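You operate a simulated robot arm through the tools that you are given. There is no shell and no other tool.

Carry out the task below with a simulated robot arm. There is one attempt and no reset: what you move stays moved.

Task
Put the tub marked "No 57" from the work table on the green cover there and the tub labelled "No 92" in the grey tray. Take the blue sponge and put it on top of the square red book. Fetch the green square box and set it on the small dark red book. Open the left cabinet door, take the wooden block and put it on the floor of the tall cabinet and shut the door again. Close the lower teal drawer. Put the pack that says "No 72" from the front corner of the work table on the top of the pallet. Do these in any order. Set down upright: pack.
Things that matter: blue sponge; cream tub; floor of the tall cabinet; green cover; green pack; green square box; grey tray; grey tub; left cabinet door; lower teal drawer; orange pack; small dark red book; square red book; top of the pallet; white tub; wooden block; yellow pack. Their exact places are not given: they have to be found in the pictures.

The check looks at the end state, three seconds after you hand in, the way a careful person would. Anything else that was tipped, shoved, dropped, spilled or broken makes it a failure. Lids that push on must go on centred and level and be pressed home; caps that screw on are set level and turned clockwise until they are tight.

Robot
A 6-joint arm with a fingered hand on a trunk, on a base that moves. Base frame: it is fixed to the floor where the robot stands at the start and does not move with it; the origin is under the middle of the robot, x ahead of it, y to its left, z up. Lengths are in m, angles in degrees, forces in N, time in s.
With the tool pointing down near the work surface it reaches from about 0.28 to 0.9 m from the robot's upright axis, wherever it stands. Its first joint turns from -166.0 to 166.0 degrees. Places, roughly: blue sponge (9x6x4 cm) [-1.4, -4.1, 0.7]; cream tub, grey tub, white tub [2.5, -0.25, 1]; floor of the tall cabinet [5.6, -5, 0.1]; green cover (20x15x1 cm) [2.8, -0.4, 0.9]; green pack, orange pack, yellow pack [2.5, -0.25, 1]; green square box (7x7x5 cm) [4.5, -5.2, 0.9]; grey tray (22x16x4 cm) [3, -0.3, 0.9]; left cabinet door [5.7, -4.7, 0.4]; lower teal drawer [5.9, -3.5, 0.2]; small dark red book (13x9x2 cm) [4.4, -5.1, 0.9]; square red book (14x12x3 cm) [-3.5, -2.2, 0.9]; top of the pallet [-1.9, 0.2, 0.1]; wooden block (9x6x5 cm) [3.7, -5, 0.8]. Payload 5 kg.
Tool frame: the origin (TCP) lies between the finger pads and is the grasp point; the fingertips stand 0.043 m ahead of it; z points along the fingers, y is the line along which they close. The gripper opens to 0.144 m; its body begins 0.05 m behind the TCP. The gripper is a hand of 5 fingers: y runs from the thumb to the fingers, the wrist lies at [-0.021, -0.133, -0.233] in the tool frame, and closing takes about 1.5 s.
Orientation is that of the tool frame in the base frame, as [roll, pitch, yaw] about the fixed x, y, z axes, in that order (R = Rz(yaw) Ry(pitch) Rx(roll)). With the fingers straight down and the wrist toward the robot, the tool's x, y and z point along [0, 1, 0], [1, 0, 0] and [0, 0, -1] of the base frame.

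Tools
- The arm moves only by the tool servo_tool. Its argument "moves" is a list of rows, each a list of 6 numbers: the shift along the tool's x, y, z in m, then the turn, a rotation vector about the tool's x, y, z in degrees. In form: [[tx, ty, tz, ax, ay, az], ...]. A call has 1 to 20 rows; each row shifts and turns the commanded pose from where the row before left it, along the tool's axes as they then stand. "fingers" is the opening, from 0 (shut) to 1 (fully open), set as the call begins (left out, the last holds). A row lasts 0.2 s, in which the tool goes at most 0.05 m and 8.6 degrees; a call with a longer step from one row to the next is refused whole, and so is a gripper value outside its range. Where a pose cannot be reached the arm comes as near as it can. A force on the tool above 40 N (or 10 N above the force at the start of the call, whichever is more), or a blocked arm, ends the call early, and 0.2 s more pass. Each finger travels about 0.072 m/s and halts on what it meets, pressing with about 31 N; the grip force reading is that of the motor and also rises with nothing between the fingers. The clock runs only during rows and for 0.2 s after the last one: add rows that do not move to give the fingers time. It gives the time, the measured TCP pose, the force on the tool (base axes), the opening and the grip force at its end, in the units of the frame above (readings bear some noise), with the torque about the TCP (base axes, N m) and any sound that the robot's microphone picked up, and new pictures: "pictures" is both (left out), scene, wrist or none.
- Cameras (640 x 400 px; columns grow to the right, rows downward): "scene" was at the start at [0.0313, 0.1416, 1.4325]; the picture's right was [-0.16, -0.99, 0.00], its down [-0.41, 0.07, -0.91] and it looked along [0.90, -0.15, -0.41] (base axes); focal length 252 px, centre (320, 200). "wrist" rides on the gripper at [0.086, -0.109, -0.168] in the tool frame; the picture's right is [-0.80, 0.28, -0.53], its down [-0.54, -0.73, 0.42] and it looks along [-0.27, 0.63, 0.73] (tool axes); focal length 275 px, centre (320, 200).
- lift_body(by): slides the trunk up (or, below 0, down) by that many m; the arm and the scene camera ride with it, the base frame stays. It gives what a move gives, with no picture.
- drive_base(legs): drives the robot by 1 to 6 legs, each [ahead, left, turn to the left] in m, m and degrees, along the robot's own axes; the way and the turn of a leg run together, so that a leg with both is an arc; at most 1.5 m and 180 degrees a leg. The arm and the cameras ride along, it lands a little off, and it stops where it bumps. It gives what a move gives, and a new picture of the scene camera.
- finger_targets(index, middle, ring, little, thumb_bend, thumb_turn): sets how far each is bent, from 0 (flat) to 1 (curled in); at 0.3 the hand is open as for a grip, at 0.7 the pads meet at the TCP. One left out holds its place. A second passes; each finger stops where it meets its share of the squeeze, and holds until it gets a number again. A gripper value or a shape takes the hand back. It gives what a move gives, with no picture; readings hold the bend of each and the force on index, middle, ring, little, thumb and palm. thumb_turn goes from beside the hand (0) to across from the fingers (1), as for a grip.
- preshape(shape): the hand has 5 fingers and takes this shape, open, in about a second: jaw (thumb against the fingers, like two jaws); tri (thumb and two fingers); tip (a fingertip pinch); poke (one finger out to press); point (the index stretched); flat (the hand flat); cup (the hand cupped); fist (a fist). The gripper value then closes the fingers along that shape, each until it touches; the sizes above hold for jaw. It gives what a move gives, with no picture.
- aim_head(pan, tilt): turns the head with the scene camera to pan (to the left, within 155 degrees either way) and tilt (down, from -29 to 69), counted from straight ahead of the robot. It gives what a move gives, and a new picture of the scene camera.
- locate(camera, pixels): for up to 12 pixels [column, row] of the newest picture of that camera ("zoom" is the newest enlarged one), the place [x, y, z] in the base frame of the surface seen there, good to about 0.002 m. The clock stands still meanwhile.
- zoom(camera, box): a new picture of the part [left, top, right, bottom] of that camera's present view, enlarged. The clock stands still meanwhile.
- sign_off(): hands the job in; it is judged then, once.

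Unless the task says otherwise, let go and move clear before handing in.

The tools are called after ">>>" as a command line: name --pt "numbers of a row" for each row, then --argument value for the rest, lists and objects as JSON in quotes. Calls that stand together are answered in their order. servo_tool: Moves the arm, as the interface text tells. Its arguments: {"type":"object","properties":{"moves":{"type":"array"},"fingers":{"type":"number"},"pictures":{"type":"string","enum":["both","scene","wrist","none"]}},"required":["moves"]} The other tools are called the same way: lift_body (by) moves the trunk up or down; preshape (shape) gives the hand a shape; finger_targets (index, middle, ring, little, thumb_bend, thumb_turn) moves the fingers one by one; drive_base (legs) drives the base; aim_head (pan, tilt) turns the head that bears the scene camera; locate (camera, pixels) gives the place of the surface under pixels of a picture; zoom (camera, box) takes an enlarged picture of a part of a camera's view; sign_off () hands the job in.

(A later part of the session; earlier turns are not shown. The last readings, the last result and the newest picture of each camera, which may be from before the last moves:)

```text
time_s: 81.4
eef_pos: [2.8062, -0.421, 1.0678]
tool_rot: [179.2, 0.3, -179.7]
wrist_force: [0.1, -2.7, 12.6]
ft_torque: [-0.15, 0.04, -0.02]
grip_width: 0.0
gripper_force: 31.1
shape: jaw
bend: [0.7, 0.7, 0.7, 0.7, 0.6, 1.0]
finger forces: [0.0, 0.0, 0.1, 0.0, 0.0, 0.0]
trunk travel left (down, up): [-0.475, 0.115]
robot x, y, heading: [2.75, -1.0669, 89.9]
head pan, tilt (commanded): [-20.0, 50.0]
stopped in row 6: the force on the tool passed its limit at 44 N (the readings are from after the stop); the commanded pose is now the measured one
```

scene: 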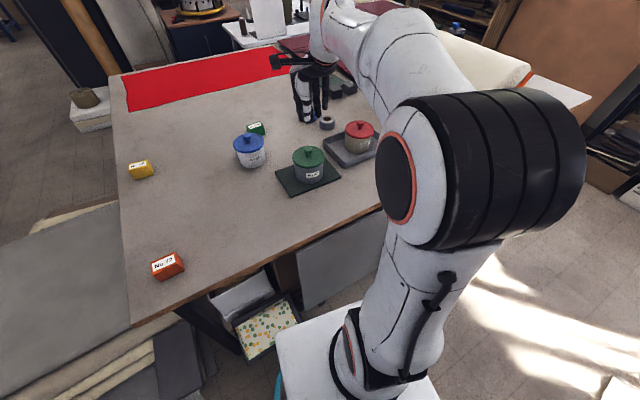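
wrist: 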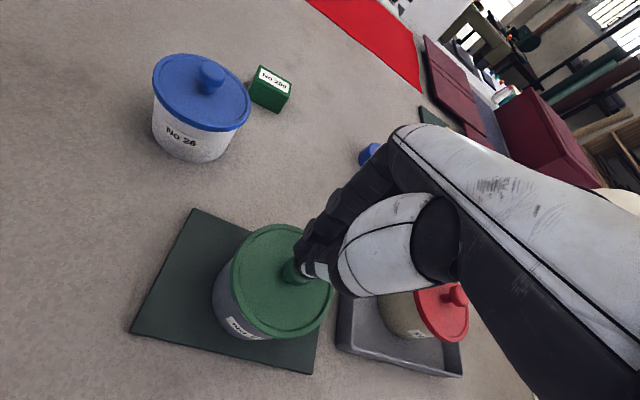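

It met the knob at TCP z≈1.068 with a 44 N peak and no snap, so the lid was already home. I'll lift off and check that nothing moved.

>>> servo_tool --pt "0 0 -0.02 0 0 0" --pt "0 0 -0.035 0 0 0" --pt "0 0 -0.04 0 0 0" --pt "0 0 0 0 0 0" --pictures "both"

>>> zoom --camera "scene" --box '[270, 130, 350, 200]'

>>> locate --camera "wrist" --pixels '[[262, 287], [230, 300], [220, 290], [288, 295], [245, 330]]'

```text
time_s: 82.4
eef_pos: [2.8078, -0.4244, 1.1618]
tool_rot: [179.5, 0.2, -179.8]
wrist_force: [0.9, -0.4, -0.1]
ft_torque: [0.04, 0.0, -0.01]
grip_width: 0.0
gripper_force: 31.3
shape: jaw
bend: [0.7, 0.7, 0.7, 0.7, 0.6, 1.0]
finger forces: [0.1, 0.0, 0.0, 0.1, 0.1, 0.0]
trunk travel left (down, up): [-0.475, 0.115]
robot x, y, heading: [2.7528, -1.0709, 90.2]
head pan, tilt (commanded): [-20.0, 50.0]
heard: snap
```

scene: 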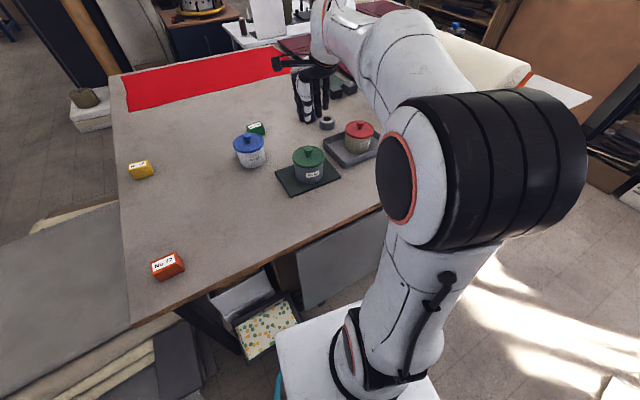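
wrist: 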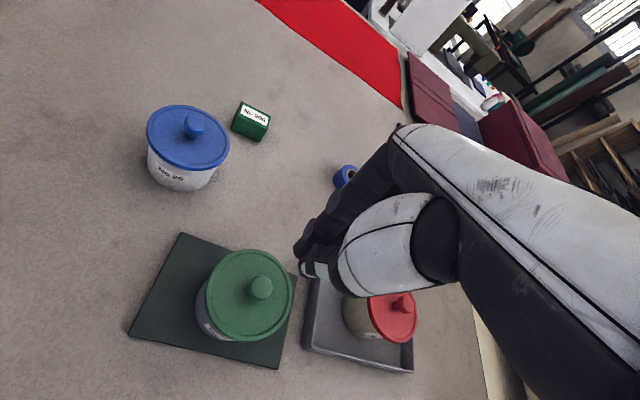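

```text
5.71 times, centred on (310, 165) of scene
```

zoom: 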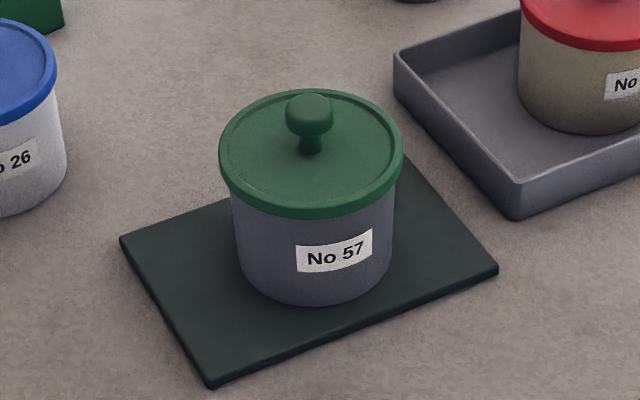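

```text
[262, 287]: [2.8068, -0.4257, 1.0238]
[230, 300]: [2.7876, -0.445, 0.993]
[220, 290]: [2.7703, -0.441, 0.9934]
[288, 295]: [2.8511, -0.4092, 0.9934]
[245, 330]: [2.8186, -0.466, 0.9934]
```

A snap was heard around that press, which suggests that the lid clicked home; it's level at 0.993. I'll do the same on the cream tub's lid (knob at (3.036,-0.339,1.018)).

>>> servo_tool --pt "-0.04 0.015 0 0 0 0" --pt "-0.045 0.017 0 0 0 0" --pt "-0.045 0.017 0 0 0 0" --pt "-0.045 0.017 0 0 0 0" --pt "-0.045 0.017 0 0 0 0" --pt "-0.008 0.004 0.02 0.4 0 0" --pt "0 0 0.04 0 0 0" --pt "0 0 0.025 0 0 0" --pt "0 0 0 0 0 0" --pictures "wrist"

```text
time_s: 84.4
eef_pos: [3.0339, -0.3341, 1.0751]
tool_rot: [179.9, 0.2, -179.8]
wrist_force: [-0.3, 0.0, 0.4]
ft_torque: [0.01, -0.02, 0.0]
grip_width: 0.0001
gripper_force: 30.9
shape: jaw
bend: [0.7, 0.7, 0.7, 0.7, 0.6, 1.0]
finger forces: [0.1, 0.1, 0.0, 0.1, 0.1, 0.0]
trunk travel left (down, up): [-0.475, 0.115]
robot x, y, heading: [2.7526, -1.0674, 90.1]
head pan, tilt (commanded): [-20.0, 50.0]
```

wrist: 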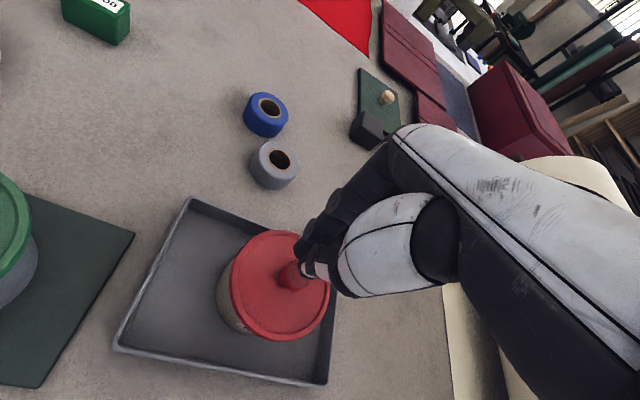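

>>> servo_tool --pt "0.0 -0.004 0.004 0 0 0" --pt "0 0 0.003 0 0 0" --pt "0 0 0.002 0 0 0" --pt "0 0 0.002 0 0 0" --pt "0 0 0.002 0 0 0" --pt "0 0 0.002 0 0 0" --pictures "none"

>>> servo_tool --pt "0 0 -0.02 0 0 0" --pt "0 0 -0.035 0 0 0" --pt "0 0 -0.04 0 0 0" --pt "0 0 0 0 0 0" --pt "0 0 0 0 0 0" --pictures "both"

```text
time_s: 85.8
eef_pos: [3.0345, -0.3381, 1.0615]
tool_rot: [179.8, 0.2, -179.8]
wrist_force: [0.9, -0.6, 7.9]
ft_torque: [-0.07, -0.04, -0.02]
grip_width: 0.0
gripper_force: 30.8
shape: jaw
bend: [0.7, 0.7, 0.7, 0.7, 0.6, 1.0]
finger forces: [0.0, 0.0, 0.0, 0.0, 0.1, 0.0]
trunk travel left (down, up): [-0.475, 0.115]
robot x, y, heading: [2.7536, -1.0674, 90.4]
head pan, tilt (commanded): [-20.0, 50.0]
```

```text
time_s: 87.0
eef_pos: [3.0332, -0.3394, 1.1549]
tool_rot: [-180.0, 0.1, -179.8]
wrist_force: [0.4, 2.0, -0.4]
ft_torque: [-0.02, 0.01, 0.02]
grip_width: 0.0003
gripper_force: 30.0
shape: jaw
bend: [0.7, 0.7, 0.7, 0.7, 0.6, 1.0]
finger forces: [0.0, 0.0, 0.1, 0.0, 0.0, 0.0]
trunk travel left (down, up): [-0.475, 0.115]
robot x, y, heading: [2.7497, -1.0669, 90.2]
head pan, tilt (commanded): [-20.0, 50.0]
```

scene: 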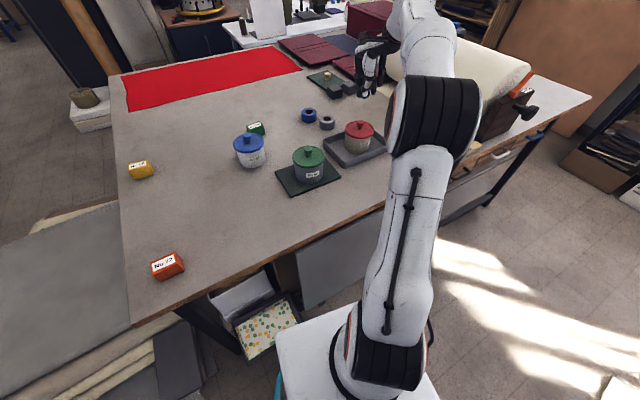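
wrist: 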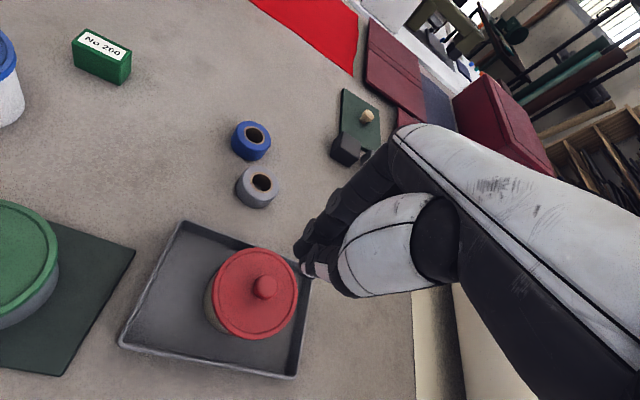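

Only ~8 N was reached there without a snap. I'll press once more, a bit harder, to be sure.

>>> servo_tool --pt "0 0 0.04 0 0 0" --pt "0 0 0.04 0 0 0" --pt "0 0 0.012 0 0 0" --pt "0 0 0.003 0 0 0" --pt "0 0 0.003 0 0 0" --pt "0 0 0.002 0 0 0" --pt "0 0 0.002 0 0 0" --pt "0 0 0.002 0 0 0" --pt "0 0 0.002 0 0 0" --pt "0 0 0 0 0 0" --pictures "none"

>>> servo_tool --pt "0 0 -0.02 0 0 0" --pt "0 0 -0.035 0 0 0" --pt "0 0 -0.045 0 0 0" --pt "0 0 0 0 0 0" --pt "0 0 0 0 0 0" --pictures "both"

>>> zoom --camera "wrist" --box '[100, 200, 340, 400]'

```text
time_s: 88.8
eef_pos: [3.0336, -0.3375, 1.0625]
tool_rot: [179.2, 0.5, -179.8]
wrist_force: [-1.7, -2.2, 12.0]
ft_torque: [-0.14, 0.06, 0.02]
grip_width: 0.0001
gripper_force: 31.5
shape: jaw
bend: [0.7, 0.7, 0.7, 0.7, 0.6, 1.0]
finger forces: [0.0, 0.1, 0.0, 0.0, 0.0, 0.1]
trunk travel left (down, up): [-0.475, 0.115]
robot x, y, heading: [2.7521, -1.066, 90.0]
head pan, tilt (commanded): [-20.0, 50.0]
stopped in row 8: the force on the tool passed its limit at 42 N (the readings are from after the stop); the commanded pose is now the measured one
```

```text
time_s: 90.0
eef_pos: [3.0341, -0.3378, 1.1565]
tool_rot: [179.4, 0.4, -179.9]
wrist_force: [-0.1, 0.2, 0.2]
ft_torque: [-0.01, -0.03, -0.01]
grip_width: 0.0
gripper_force: 31.1
shape: jaw
bend: [0.7, 0.7, 0.7, 0.7, 0.6, 1.0]
finger forces: [0.1, 0.0, 0.0, 0.0, 0.1, 0.0]
trunk travel left (down, up): [-0.475, 0.115]
robot x, y, heading: [2.7522, -1.0626, 90.4]
head pan, tilt (commanded): [-20.0, 50.0]
```

scene: 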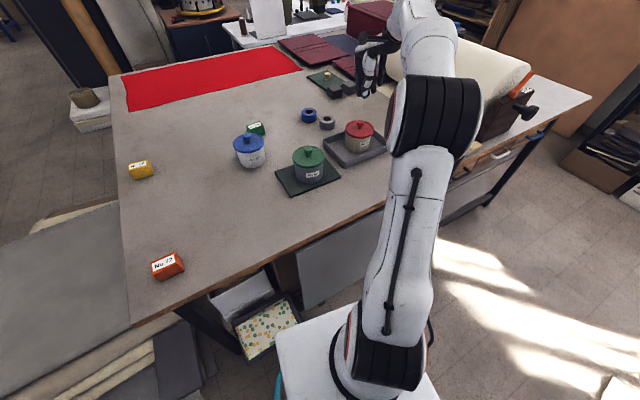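
wrist: 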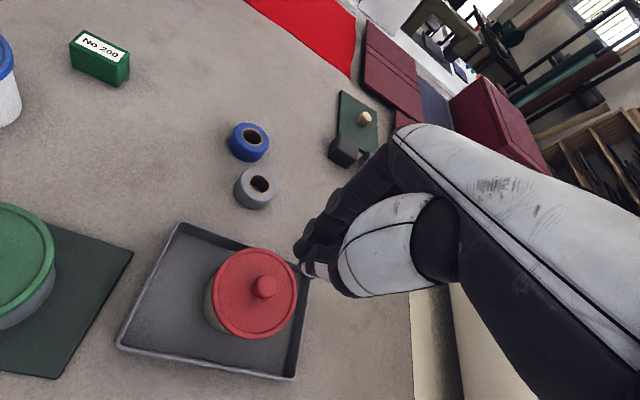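

```text
2.00 times, centred on (220, 300) of wrist
```

zoom: 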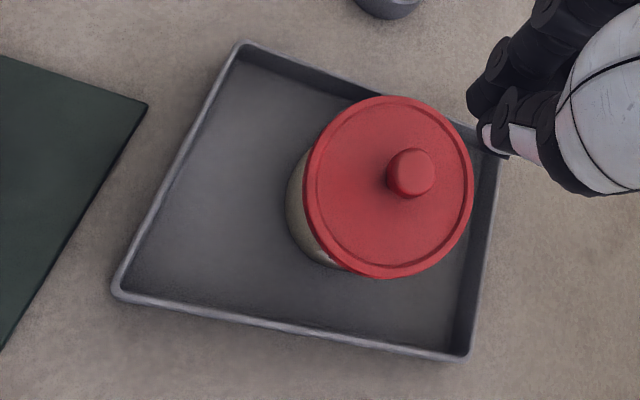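

Both tubs are done (42 N press, no further click, lid level). Now the orange pack: I'll open the hand and move above it at about (2.345,-0.64).

>>> servo_tool --pt "0.043 -0.019 0 0 0 0" --pt "0.043 -0.019 0 0 0 0" --pt "0.043 -0.019 0 0 0 0" --pt "0.043 -0.019 0 0 0 0" --pt "0.043 -0.019 0 0 0 0" --pt "0.043 -0.019 0 0 0 0" --pt "0.043 -0.019 0 0 0 0" --pt "0.043 -0.019 0 0 0 0" --pt "0.043 -0.019 0 0 0 0" --pt "0.043 -0.019 0 0 0 0" --pt "0.043 -0.019 0 0 0 0" --pt "0.043 -0.019 0 0 0 0" --pt "0.043 -0.019 0 0 0 0" --pt "0.043 -0.019 0 0 0 0" --pt "0.043 -0.019 0 0 0 0" --pt "0.043 -0.019 0 0 0 0" --pt "0 0 0 0.5 0 0" --pt "0 0 0 0 0 0" --fingers 1.0 --pictures "both"

```text
time_s: 93.8
eef_pos: [2.3458, -0.6437, 1.1509]
tool_rot: [180.0, 0.3, -179.9]
wrist_force: [1.0, 0.1, -0.7]
ft_torque: [0.03, 0.05, -0.01]
grip_width: 0.1437
gripper_force: 0.1
shape: jaw
bend: [0.3, 0.3, 0.3, 0.3, 0.3, 0.98]
finger forces: [0.0, 0.0, 0.0, 0.0, 0.1, 0.1]
trunk travel left (down, up): [-0.475, 0.115]
robot x, y, heading: [2.7521, -1.0646, 89.9]
head pan, tilt (commanded): [-20.0, 50.0]
```

scene: 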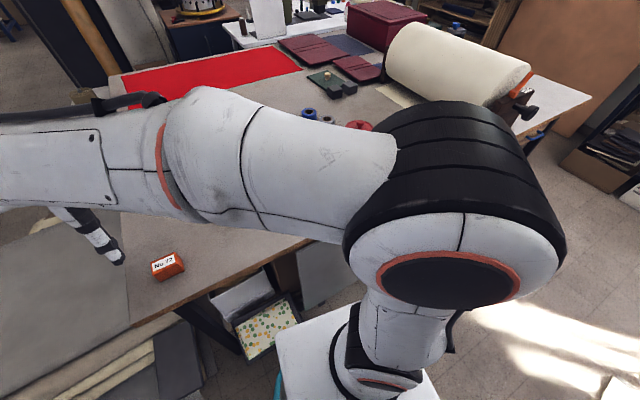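
wrist: 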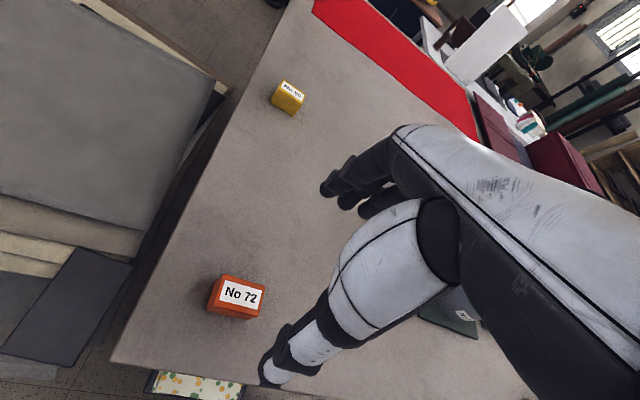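

>>> zoom --camera "wrist" --box '[180, 240, 300, 350]'

>>> locate --camera "wrist" --pixels '[[220, 276], [264, 288], [256, 316], [211, 304], [240, 295], [208, 310], [255, 322], [225, 295]]'

```text
3.64 times, centred on (240, 295) of wrist
```

zoom: 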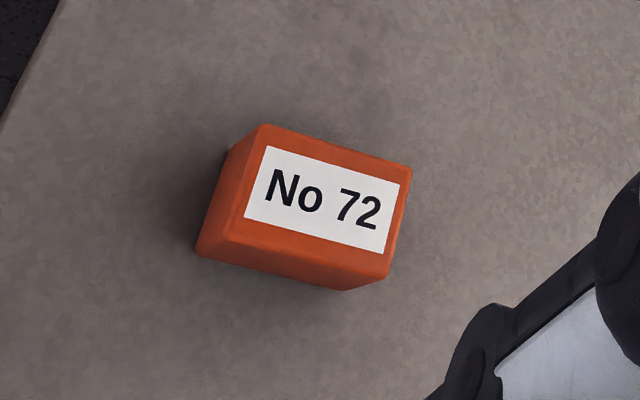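

```text
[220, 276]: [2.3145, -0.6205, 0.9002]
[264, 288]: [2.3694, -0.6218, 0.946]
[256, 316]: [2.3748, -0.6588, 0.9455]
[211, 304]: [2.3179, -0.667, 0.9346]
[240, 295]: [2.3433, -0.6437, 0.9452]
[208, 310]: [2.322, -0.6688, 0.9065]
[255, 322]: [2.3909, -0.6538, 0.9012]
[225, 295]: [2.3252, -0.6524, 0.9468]
```

>>> locate --camera "zoom" --pixels '[[268, 134], [403, 172], [382, 268], [232, 238], [322, 200], [200, 250], [340, 285]]'

```text
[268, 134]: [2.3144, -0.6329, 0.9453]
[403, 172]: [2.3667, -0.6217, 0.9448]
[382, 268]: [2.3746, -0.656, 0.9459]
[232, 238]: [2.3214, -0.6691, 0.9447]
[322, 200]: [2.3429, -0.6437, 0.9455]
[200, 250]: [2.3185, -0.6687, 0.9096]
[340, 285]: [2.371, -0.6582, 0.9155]
```

The pack is about 6×4×4.5 cm, centred at (2.344,-0.645), its long side turned about 12°. I'll rotate the hand 12° to close across the short side and descend to z≈0.949.

>>> servo_tool --pt "0.001 -0.001 0.02 0 0 -6" --pt "0 0 0.03 0 0 -6" --pt "0 0 0.04 0 0 0" --pt "0 0 0.04 0 0 0" --pt "0 0 0.04 0 0 0" --pt "0 0 0.025 0 0 0" --pt "0 0 0.007 0 0 0" --pt "0 0 0 0 0 0" --pt "0 0 0 0 0 0" --pictures "both"

```text
time_s: 95.8
eef_pos: [2.3479, -0.6436, 0.9476]
tool_rot: [-179.9, 0.5, -167.9]
wrist_force: [-0.4, -0.4, -0.8]
ft_torque: [0.0, 0.01, 0.02]
grip_width: 0.1438
gripper_force: 0.2
shape: jaw
bend: [0.3, 0.3, 0.3, 0.3, 0.3, 0.97]
finger forces: [0.0, 0.0, 0.1, 0.1, 0.1, 0.0]
trunk travel left (down, up): [-0.475, 0.115]
robot x, y, heading: [2.7486, -1.07, 90.1]
head pan, tilt (commanded): [-20.0, 50.0]
```

scene: 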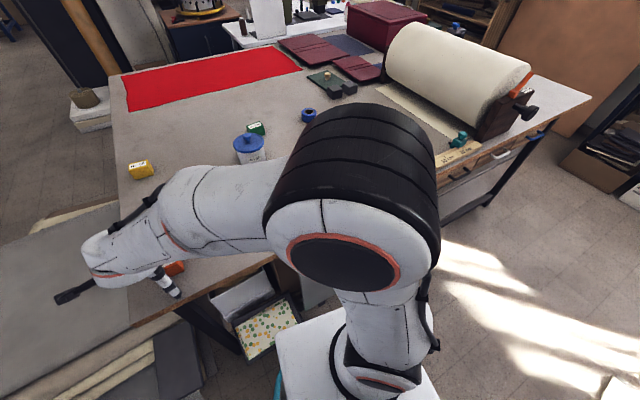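
wrist: 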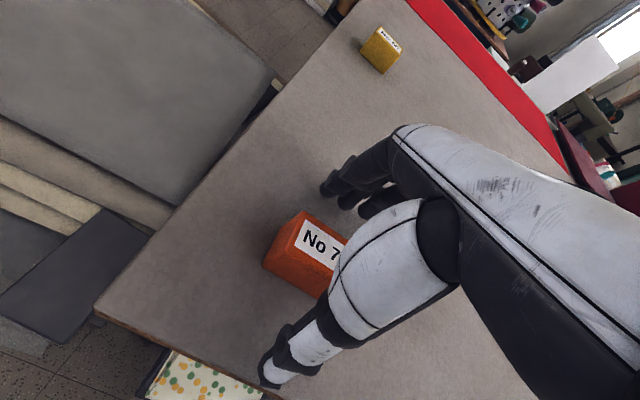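

The pack sits between thumb and fingers with no contact yet. Closing.

>>> servo_tool --pt "0 0 0 0 0 0" --pt "0 0 0 0 0 0" --pt "0 0 0 0 0 0" --pt "0 0 0 0 0 0" --pt "0 0 0 0 0 0" --pt "0 0 0 0 0 0" --pt "0 0 0 0 0 0" --pt "0 0 0 0 0 0" --fingers 0.15 --pictures "wrist"

>>> servo_tool --pt "0 0 -0.01 0 0 0" --pt "0 0 -0.02 0 0 0" --pt "0 0 -0.03 0 0 0" --pt "0 0 -0.04 0 0 0" --pt "0 0 0 0 0 0" --pictures "both"

```text
time_s: 97.6
eef_pos: [2.3476, -0.6424, 0.9488]
tool_rot: [179.9, 0.4, -167.9]
wrist_force: [0.3, 0.6, -0.1]
ft_torque: [0.03, -0.01, -0.02]
grip_width: 0.0368
gripper_force: 31.2
shape: jaw
bend: [0.74, 0.56, 0.59, 0.55, 0.75, 1.0]
finger forces: [16.9, 9.5, 0.0, 0.0, 26.6, 0.0]
trunk travel left (down, up): [-0.475, 0.115]
robot x, y, heading: [2.7508, -1.0639, 90.4]
head pan, tilt (commanded): [-20.0, 50.0]
```

wrist: 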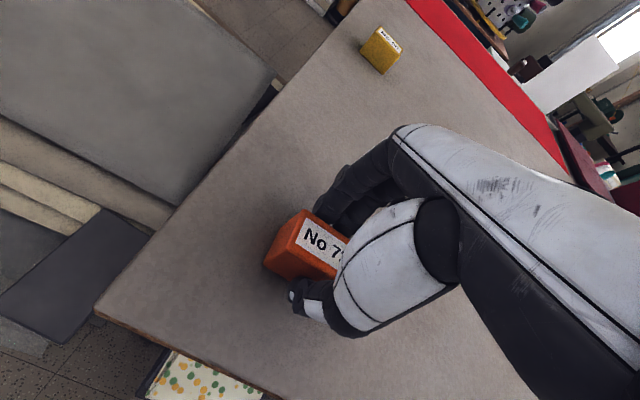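

```text
time_s: 98.8
eef_pos: [2.3466, -0.6436, 1.0479]
tool_rot: [180.0, 0.4, -167.9]
wrist_force: [-0.8, 0.7, 0.5]
ft_torque: [0.01, 0.02, 0.01]
grip_width: 0.0367
gripper_force: 31.1
shape: jaw
bend: [0.74, 0.56, 0.59, 0.55, 0.75, 1.0]
finger forces: [16.9, 9.5, 0.0, 0.0, 26.6, 0.0]
trunk travel left (down, up): [-0.475, 0.115]
robot x, y, heading: [2.7491, -1.0651, 90.1]
head pan, tilt (commanded): [-20.0, 50.0]
```

scene: 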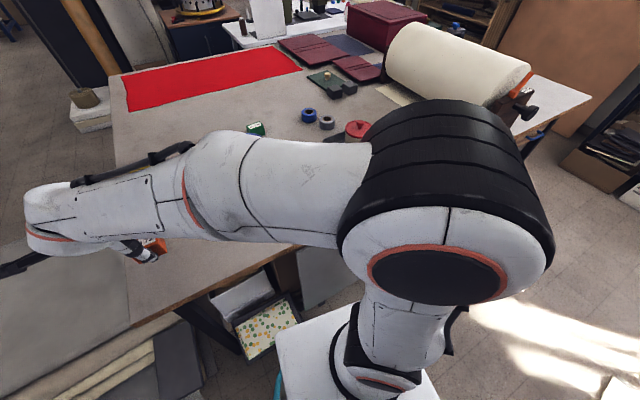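
wrist: 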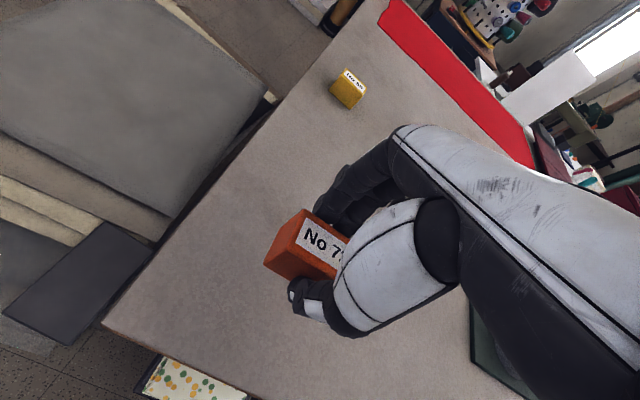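

The pack is securely held upright with its label up. I'll raise it, then retrace the aisle and turn toward the pallet.

>>> servo_tool --pt "0 0 -0.045 0 0 0" --pt "0 0 -0.045 0 0 0" --pt "0 0 -0.045 0 0 0" --pt "0 -0.02 -0.03 0 0 0" --pt "0 0 0 0 0 0" --pictures "none"

>>> drive_base --legs '[[-0.09, 0.12, 0], [-0.13, 0.33, 0], [-0.11, 0.36, 0], [0, 0.95, 0], [0, 0, 90]]'

```text
time_s: 100.0
eef_pos: [2.349, -0.6631, 1.2158]
tool_rot: [-179.9, 0.4, -167.8]
wrist_force: [1.0, -0.3, -0.5]
ft_torque: [0.08, -0.02, -0.01]
grip_width: 0.0366
gripper_force: 31.1
shape: jaw
bend: [0.74, 0.56, 0.59, 0.55, 0.75, 1.0]
finger forces: [17.0, 9.6, 0.1, 0.0, 26.6, 0.0]
trunk travel left (down, up): [-0.475, 0.115]
robot x, y, heading: [2.7506, -1.0681, 90.3]
head pan, tilt (commanded): [-20.0, 50.0]
```

```text
time_s: 113.7
eef_pos: [0.5921, -1.8279, 1.215]
tool_rot: [179.9, 0.4, -76.8]
wrist_force: [-0.5, 1.1, -0.4]
ft_torque: [-0.05, -0.03, 0.01]
grip_width: 0.0365
gripper_force: 30.9
shape: jaw
bend: [0.74, 0.56, 0.59, 0.55, 0.75, 1.0]
finger forces: [16.9, 9.3, 0.0, 0.0, 26.2, 0.0]
trunk travel left (down, up): [-0.475, 0.115]
robot x, y, heading: [0.9839, -1.4134, -178.6]
head pan, tilt (commanded): [-20.0, 50.0]
```

scene: 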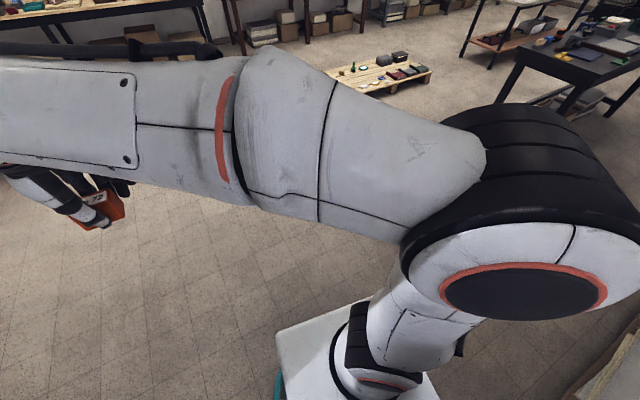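

I'm at (0.98,-1.41) facing -x, and the pallet is visible near pixel (380,75). I'll locate it and zoom.

>>> zoom --camera "scene" --box '[310, 35, 450, 115]'

>>> locate --camera "scene" --pixels '[[326, 72], [395, 92], [430, 72], [372, 62], [380, 78], [570, 110], [620, 105], [498, 95], [360, 80], [410, 62]]'

```text
4.57 times, centred on (380, 75) of scene
```

zoom: 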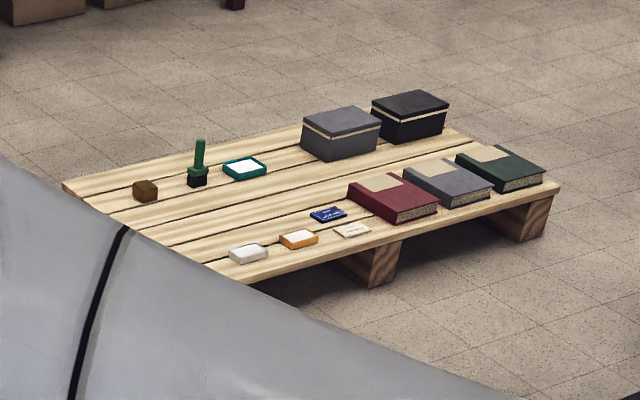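

```text
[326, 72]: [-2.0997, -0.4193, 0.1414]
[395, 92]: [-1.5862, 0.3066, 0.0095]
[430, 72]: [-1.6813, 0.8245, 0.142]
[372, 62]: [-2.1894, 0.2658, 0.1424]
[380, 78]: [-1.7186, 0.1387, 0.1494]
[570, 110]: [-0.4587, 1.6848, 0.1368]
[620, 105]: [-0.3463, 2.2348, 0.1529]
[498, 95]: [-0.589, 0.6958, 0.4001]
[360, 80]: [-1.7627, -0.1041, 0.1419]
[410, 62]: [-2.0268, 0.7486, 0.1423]
```

The pallet top is at z≈0.142, spanning x≈-2.3..-1.6 and y≈-0.42..0.82, with several items on it and free space in the middle. I'll drive up to its near side.

>>> drive_base --legs '[[1.4, 0, 0], [0.55, -1.25, 0]]'

>>> aim_head --pan 5 --tilt 55

```text
time_s: 127.1
eef_pos: [-1.4274, -0.6882, 1.214]
tool_rot: [179.9, 0.4, -75.1]
wrist_force: [0.9, -0.3, -1.0]
ft_torque: [0.02, 0.02, 0.01]
grip_width: 0.0365
gripper_force: 30.9
shape: jaw
bend: [0.74, 0.56, 0.59, 0.55, 0.75, 1.0]
finger forces: [16.8, 9.4, 0.1, 0.0, 26.3, 0.1]
trunk travel left (down, up): [-0.475, 0.115]
robot x, y, heading: [-1.0466, -0.2649, -176.8]
head pan, tilt (commanded): [-20.0, 50.0]
```

scene: 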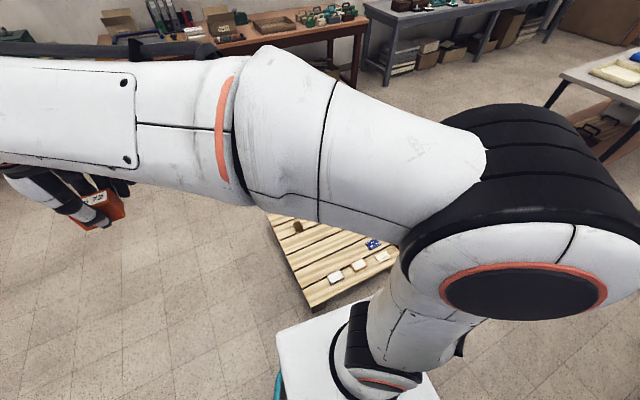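

```text
time_s: 128.0
eef_pos: [-1.4269, -0.6884, 1.215]
tool_rot: [179.9, 0.4, -75.2]
wrist_force: [0.3, -0.1, -0.8]
ft_torque: [-0.04, -0.01, 0.0]
grip_width: 0.0366
gripper_force: 30.5
shape: jaw
bend: [0.74, 0.56, 0.59, 0.55, 0.75, 1.0]
finger forces: [16.8, 9.4, 0.0, 0.1, 26.3, 0.0]
trunk travel left (down, up): [-0.475, 0.115]
robot x, y, heading: [-1.0447, -0.2681, -177.3]
head pan, tilt (commanded): [5.0, 55.0]
```

scene: 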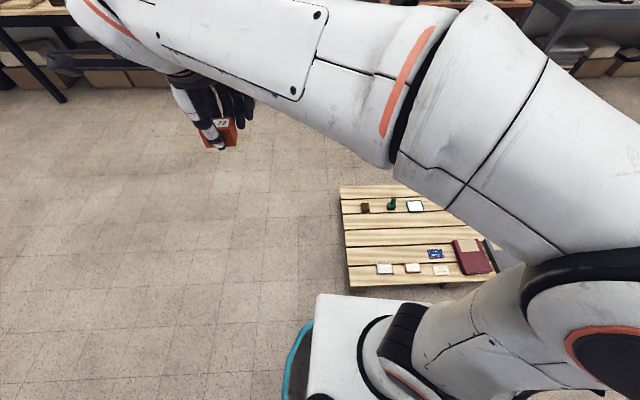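

>>> zoom --camera "scene" --box '[330, 170, 510, 300]'

>>> locate --camera "scene" --pixels '[[345, 190], [351, 285], [380, 235], [400, 240], [365, 208], [392, 207], [385, 268], [413, 267], [360, 240], [410, 232], [435, 253], [415, 206]]'

```text
3.08 times, centred on (420, 235) of scene
```

zoom: 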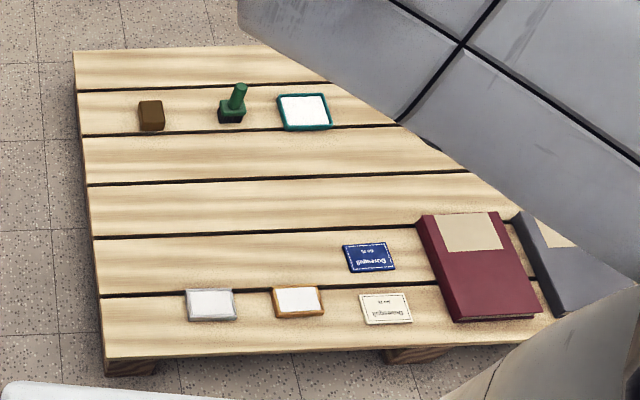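

```text
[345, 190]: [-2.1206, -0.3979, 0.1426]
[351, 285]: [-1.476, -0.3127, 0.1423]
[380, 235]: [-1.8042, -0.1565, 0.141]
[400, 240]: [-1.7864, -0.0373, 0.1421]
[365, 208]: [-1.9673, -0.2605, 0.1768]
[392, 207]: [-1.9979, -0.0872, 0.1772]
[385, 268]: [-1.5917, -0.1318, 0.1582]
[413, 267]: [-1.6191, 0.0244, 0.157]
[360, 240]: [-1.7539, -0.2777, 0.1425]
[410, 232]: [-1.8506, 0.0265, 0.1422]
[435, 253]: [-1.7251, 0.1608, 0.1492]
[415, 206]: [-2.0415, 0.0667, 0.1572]
```

The middle band of the pallet is free around (-1.795,-0.16), on one slat. I'll swing the hand over that spot, square it to the slats, then lower the trunk.

>>> servo_tool --pt "-0.0432 0.01577 0 0 0 0" --pt "-0.0432 0.01577 0 0 0 0" --pt "-0.0432 0.01577 0 0 0 0" --pt "-0.0432 0.01577 0 0 0 0" --pt "-0.0432 0.01577 0 0 0 0" --pt "-0.0432 0.01577 0 0 0 0" --pt "-0.0432 0.01577 0 0 0 0" --pt "-0.0432 0.01577 0 0 0 0" --pt "-0.0432 0.01577 0 0 0 0" --pt "-0.0432 0.01577 0 0 0 0" --pt "-0.0432 0.01577 0 0 0 0" --pt "-0.0432 0.01577 0 0 0 0" --pt "-0.0432 0.01577 0 0 0 0" --pt "-0.0432 0.01577 0 0 0 0" --pt "0 0 0 0 0 7" --pt "0 0 0 0 0 0" --pictures "none"

>>> lift_body --by -0.45

>>> servo_tool --pt "0 0 0 0 0 0" --pictures "both"

```text
time_s: 131.4
eef_pos: [-1.7964, -0.1588, 1.219]
tool_rot: [180.0, 0.4, -82.1]
wrist_force: [1.1, 0.8, 0.4]
ft_torque: [0.02, 0.01, 0.0]
grip_width: 0.0366
gripper_force: 30.6
shape: jaw
bend: [0.74, 0.56, 0.59, 0.55, 0.75, 1.0]
finger forces: [16.7, 9.5, 0.0, 0.0, 26.2, 0.0]
trunk travel left (down, up): [-0.475, 0.115]
robot x, y, heading: [-1.0452, -0.2656, -177.1]
head pan, tilt (commanded): [5.0, 55.0]
```

```text
refused: -0.45 is not a number from -0.4 to 0.4
```

```text
time_s: 131.8
eef_pos: [-1.7962, -0.1602, 1.219]
tool_rot: [179.8, 0.4, -82.1]
wrist_force: [-0.4, 0.8, -0.7]
ft_torque: [0.03, 0.02, -0.01]
grip_width: 0.0365
gripper_force: 31.4
shape: jaw
bend: [0.74, 0.56, 0.59, 0.55, 0.75, 1.0]
finger forces: [16.7, 9.5, 0.0, 0.0, 26.4, 0.1]
trunk travel left (down, up): [-0.475, 0.115]
robot x, y, heading: [-1.0446, -0.2685, -177.0]
head pan, tilt (commanded): [5.0, 55.0]
```

scene: 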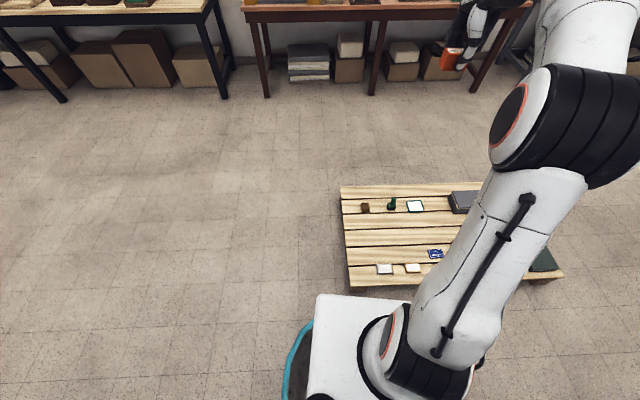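
wrist: 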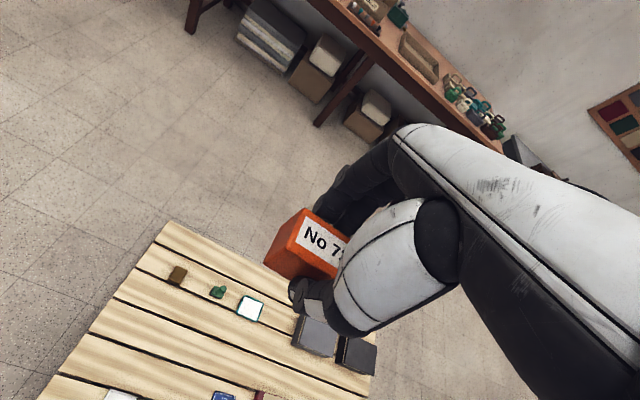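

The hand is directly over the target. Lowering the trunk in two steps.

>>> lift_body --by -0.4

>>> lift_body --by -0.05

>>> servo_tool --pt "0 0 0.045 0 0 0" --pt "0 0 0.045 0 0 0" --pt "0 0 0.045 0 0 0" --pt "0 0 0.045 0 0 0" --pt "0 0 0.045 0 0 0" --pt "0 0 0.045 0 0 0" --pt "0 0 0.045 0 0 0" --pt "0 0 0.045 0 0 0" --pt "0 0 0 0 0 0" --pt "0 0 0 0 0 0" --pictures "both"

```text
time_s: 135.6
eef_pos: [-1.7967, -0.1598, 0.8202]
tool_rot: [179.9, 0.5, -82.1]
wrist_force: [0.2, -0.4, -0.1]
ft_torque: [-0.01, 0.0, 0.03]
grip_width: 0.0366
gripper_force: 31.0
shape: jaw
bend: [0.74, 0.56, 0.59, 0.55, 0.75, 1.0]
finger forces: [16.7, 9.6, 0.0, 0.0, 26.3, 0.0]
trunk travel left (down, up): [-0.075, 0.515]
robot x, y, heading: [-1.0427, -0.2687, -177.1]
head pan, tilt (commanded): [5.0, 55.0]
```

```text
time_s: 136.5
eef_pos: [-1.7991, -0.1593, 0.771]
tool_rot: [179.9, 0.4, -82.0]
wrist_force: [0.2, -0.1, -0.5]
ft_torque: [-0.01, -0.01, -0.02]
grip_width: 0.0367
gripper_force: 31.2
shape: jaw
bend: [0.74, 0.56, 0.59, 0.55, 0.75, 1.0]
finger forces: [16.7, 9.5, 0.0, 0.0, 26.3, 0.1]
trunk travel left (down, up): [-0.025, 0.565]
robot x, y, heading: [-1.0446, -0.2677, -177.0]
head pan, tilt (commanded): [5.0, 55.0]
```

```text
time_s: 138.7
eef_pos: [-1.7985, -0.1568, 0.4091]
tool_rot: [179.9, 0.4, -82.1]
wrist_force: [0.0, -0.7, 0.4]
ft_torque: [0.04, -0.02, -0.03]
grip_width: 0.0363
gripper_force: 31.4
shape: jaw
bend: [0.74, 0.56, 0.59, 0.55, 0.75, 1.0]
finger forces: [16.7, 9.5, 0.1, 0.0, 26.1, 0.1]
trunk travel left (down, up): [-0.025, 0.565]
robot x, y, heading: [-1.0462, -0.2643, -177.0]
head pan, tilt (commanded): [5.0, 55.0]
```

scene: 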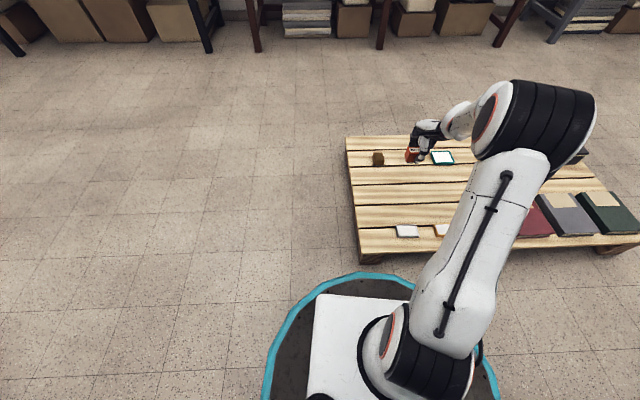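
wrist: 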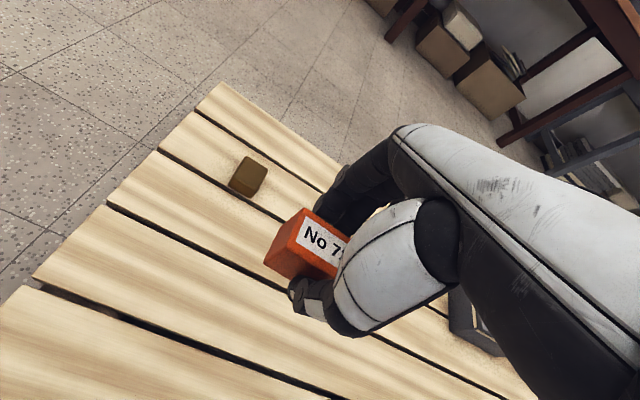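

>>> locate --camera "wrist" --pixels '[[200, 252], [150, 330], [220, 185], [130, 270], [240, 290], [270, 330], [300, 215], [270, 265], [320, 255]]'

```text
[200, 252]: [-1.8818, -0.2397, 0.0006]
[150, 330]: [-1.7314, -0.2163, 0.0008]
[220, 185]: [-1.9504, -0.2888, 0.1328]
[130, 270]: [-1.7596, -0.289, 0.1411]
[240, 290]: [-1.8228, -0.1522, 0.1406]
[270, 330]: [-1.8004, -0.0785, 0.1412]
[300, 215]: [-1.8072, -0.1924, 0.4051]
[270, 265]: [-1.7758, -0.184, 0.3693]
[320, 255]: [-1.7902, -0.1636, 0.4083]
```

The slat under the pack spans x≈-1.84 to -1.73 here. I'll shift 1 cm back to its middle and lower to just above it.

>>> servo_tool --pt "0 -0.01 0.03 0 0 0" --pt "0 0 0.045 0 0 0" --pt "0 0 0.045 0 0 0" --pt "0 0 0.045 0 0 0" --pt "0 0 0.03 0 0 0" --pt "0 0 0.013 0 0 0" --pt "0 0 0 0 0 0" --pt "0 0 0 0 0 0" --pictures "both"

>>> zoom --camera "scene" --box '[340, 120, 480, 250]'

```text
time_s: 140.5
eef_pos: [-1.7894, -0.157, 0.2013]
tool_rot: [179.9, 0.4, -82.0]
wrist_force: [-0.3, -0.4, -0.9]
ft_torque: [0.0, -0.04, 0.02]
grip_width: 0.0366
gripper_force: 30.5
shape: jaw
bend: [0.74, 0.56, 0.59, 0.55, 0.75, 1.0]
finger forces: [16.7, 9.5, 0.0, 0.1, 26.1, 0.0]
trunk travel left (down, up): [-0.025, 0.565]
robot x, y, heading: [-1.047, -0.2669, -176.6]
head pan, tilt (commanded): [5.0, 55.0]
```

scene: 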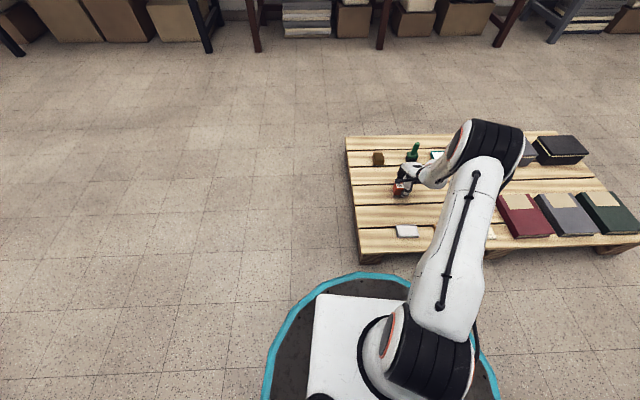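
wrist: 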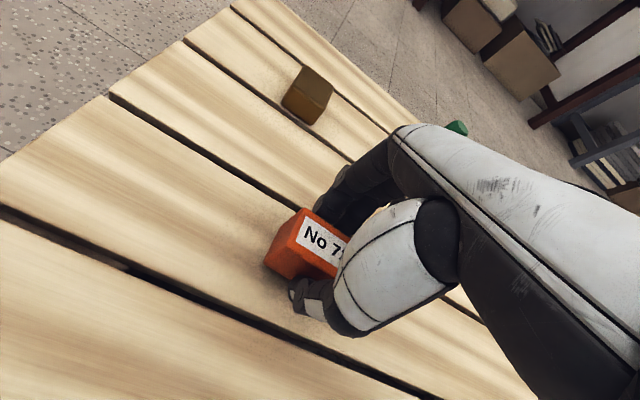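

```text
3.08 times, centred on (410, 185) of scene
```

zoom: 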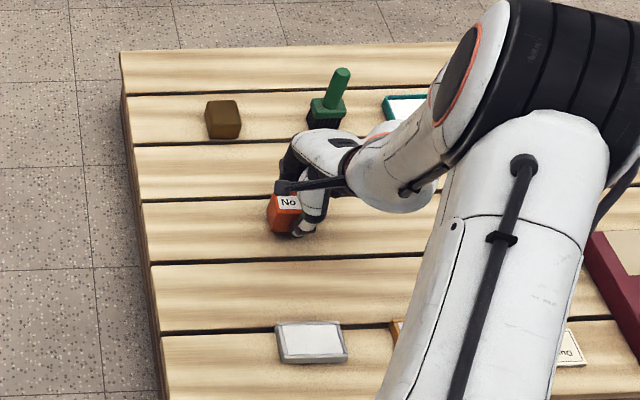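

The pack is on the middle of the slat, about 1 cm up. I'll lower it in small steps to contact.

>>> servo_tool --pt "0 0 0.004 0 0 0" --pt "0 0 0.003 0 0 0" --pt "0 0 0.001 0 0 0" --pt "0 0 0 0 0 0" --pictures "none"

>>> servo_tool --pt "0 0 0.001 0 0 0" --pt "0 0 0.001 0 0 0" --pt "0 0 0 0 0 0" --pictures "none"

```text
time_s: 141.5
eef_pos: [-1.7893, -0.1552, 0.1934]
tool_rot: [179.9, 0.4, -82.1]
wrist_force: [0.0, 0.4, -0.5]
ft_torque: [-0.04, -0.02, -0.02]
grip_width: 0.0365
gripper_force: 31.2
shape: jaw
bend: [0.74, 0.56, 0.59, 0.55, 0.75, 1.0]
finger forces: [16.5, 9.4, 0.0, 0.0, 26.0, 0.0]
trunk travel left (down, up): [-0.025, 0.565]
robot x, y, heading: [-1.0469, -0.2651, -176.8]
head pan, tilt (commanded): [5.0, 55.0]
```

```text
time_s: 142.3
eef_pos: [-1.789, -0.1561, 0.1917]
tool_rot: [179.9, 0.5, -82.2]
wrist_force: [-0.1, 0.2, 0.1]
ft_torque: [0.0, -0.03, -0.02]
grip_width: 0.0362
gripper_force: 30.9
shape: jaw
bend: [0.74, 0.56, 0.59, 0.55, 0.75, 1.0]
finger forces: [16.5, 9.4, 0.0, 0.0, 26.1, 0.1]
trunk travel left (down, up): [-0.025, 0.565]
robot x, y, heading: [-1.0471, -0.2662, -177.1]
head pan, tilt (commanded): [5.0, 55.0]
```

>>> servo_tool --pt "0 0 0.001 0 0 0" --pt "0 0 0.001 0 0 0" --pt "0 0 0 0 0 0" --pictures "none"

>>> servo_tool --pt "0 0 0.0005 0 0 0" --pt "0 0 0.0005 0 0 0" --pt "0 0 0 0 0 0" --pictures "none"

```text
time_s: 143.1
eef_pos: [-1.7878, -0.1544, 0.189]
tool_rot: [179.9, 0.5, -82.1]
wrist_force: [0.6, 0.1, -0.8]
ft_torque: [-0.04, -0.02, -0.03]
grip_width: 0.0368
gripper_force: 31.3
shape: jaw
bend: [0.74, 0.56, 0.59, 0.55, 0.75, 1.0]
finger forces: [16.7, 9.4, 0.1, 0.1, 26.1, 0.1]
trunk travel left (down, up): [-0.025, 0.565]
robot x, y, heading: [-1.0423, -0.2684, -176.7]
head pan, tilt (commanded): [5.0, 55.0]
```

```text
time_s: 143.9
eef_pos: [-1.7895, -0.1548, 0.1875]
tool_rot: [179.9, 0.4, -82.1]
wrist_force: [1.2, 1.7, 3.7]
ft_torque: [-0.01, -0.01, 0.0]
grip_width: 0.0364
gripper_force: 31.2
shape: jaw
bend: [0.74, 0.56, 0.59, 0.55, 0.75, 1.0]
finger forces: [16.5, 9.1, 0.0, 0.0, 27.0, 0.1]
trunk travel left (down, up): [-0.025, 0.565]
robot x, y, heading: [-1.0454, -0.264, -177.0]
head pan, tilt (commanded): [5.0, 55.0]
```

Contact felt (3.7 N). I'll open part way, then rise.

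>>> servo_tool --pt "0 0 0 0 0 0" --pt "0 0 0 0 0 0" --pt "0 0 0 0 0 0" --pt "0 0 0 0 0 0" --pt "0 0 0 0 0 0" --fingers 0.65 --pictures "wrist"

>>> servo_tool --pt "0 0 -0.01 0 0 0" --pt "0 0 -0.02 0 0 0" --pt "0 0 -0.04 0 0 0" --pt "0 0 -0.045 0 0 0" --pt "0 0 -0.045 0 0 0" --pt "0 0 0 0 0 0" --pictures "both"

```text
time_s: 145.1
eef_pos: [-1.7894, -0.1554, 0.1871]
tool_rot: [180.0, 0.5, -82.1]
wrist_force: [0.2, 0.5, 0.0]
ft_torque: [-0.01, 0.0, 0.01]
grip_width: 0.0932
gripper_force: 0.1
shape: jaw
bend: [0.28, 0.39, 0.36, 0.36, 0.63, 1.0]
finger forces: [0.1, 0.1, 0.0, 0.0, 0.0, 0.0]
trunk travel left (down, up): [-0.025, 0.565]
robot x, y, heading: [-1.0476, -0.2637, -177.1]
head pan, tilt (commanded): [5.0, 55.0]
```

wrist: 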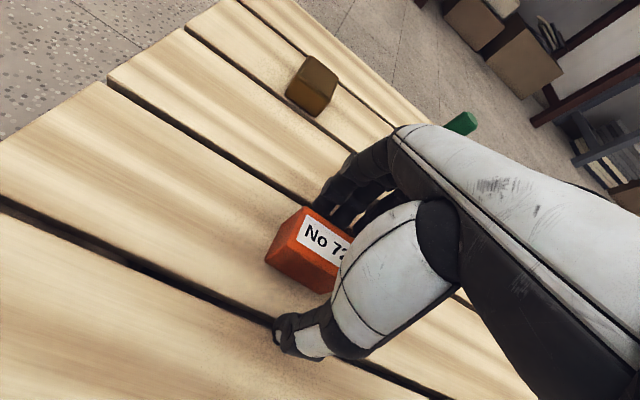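

```text
time_s: 146.5
eef_pos: [-1.7856, -0.1569, 0.3495]
tool_rot: [179.9, 0.4, -82.1]
wrist_force: [0.6, -0.2, 0.3]
ft_torque: [0.01, 0.01, 0.0]
grip_width: 0.0933
gripper_force: 0.1
shape: jaw
bend: [0.28, 0.39, 0.36, 0.36, 0.63, 1.0]
finger forces: [0.0, 0.0, 0.0, 0.0, 0.1, 0.0]
trunk travel left (down, up): [-0.025, 0.565]
robot x, y, heading: [-1.0495, -0.2662, -177.0]
head pan, tilt (commanded): [5.0, 55.0]
```

scene: 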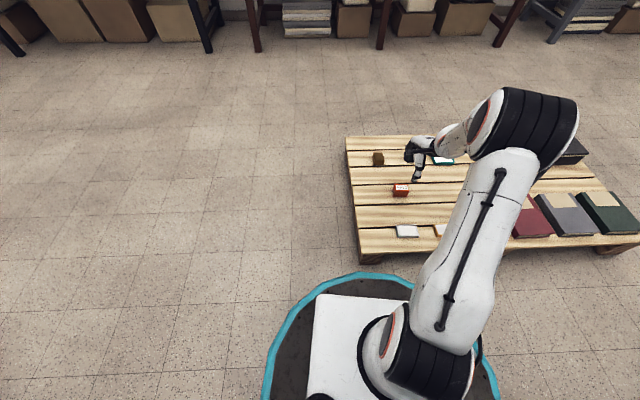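
wrist: 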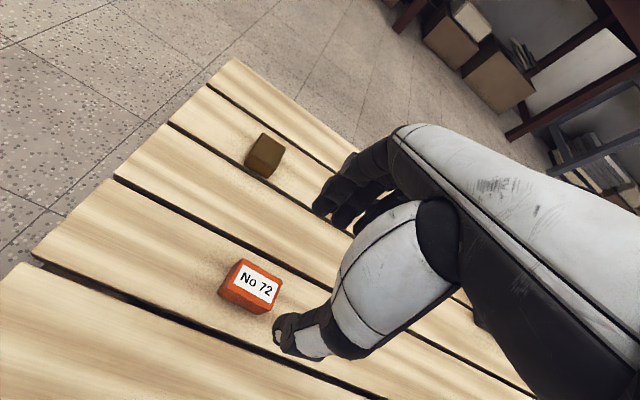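

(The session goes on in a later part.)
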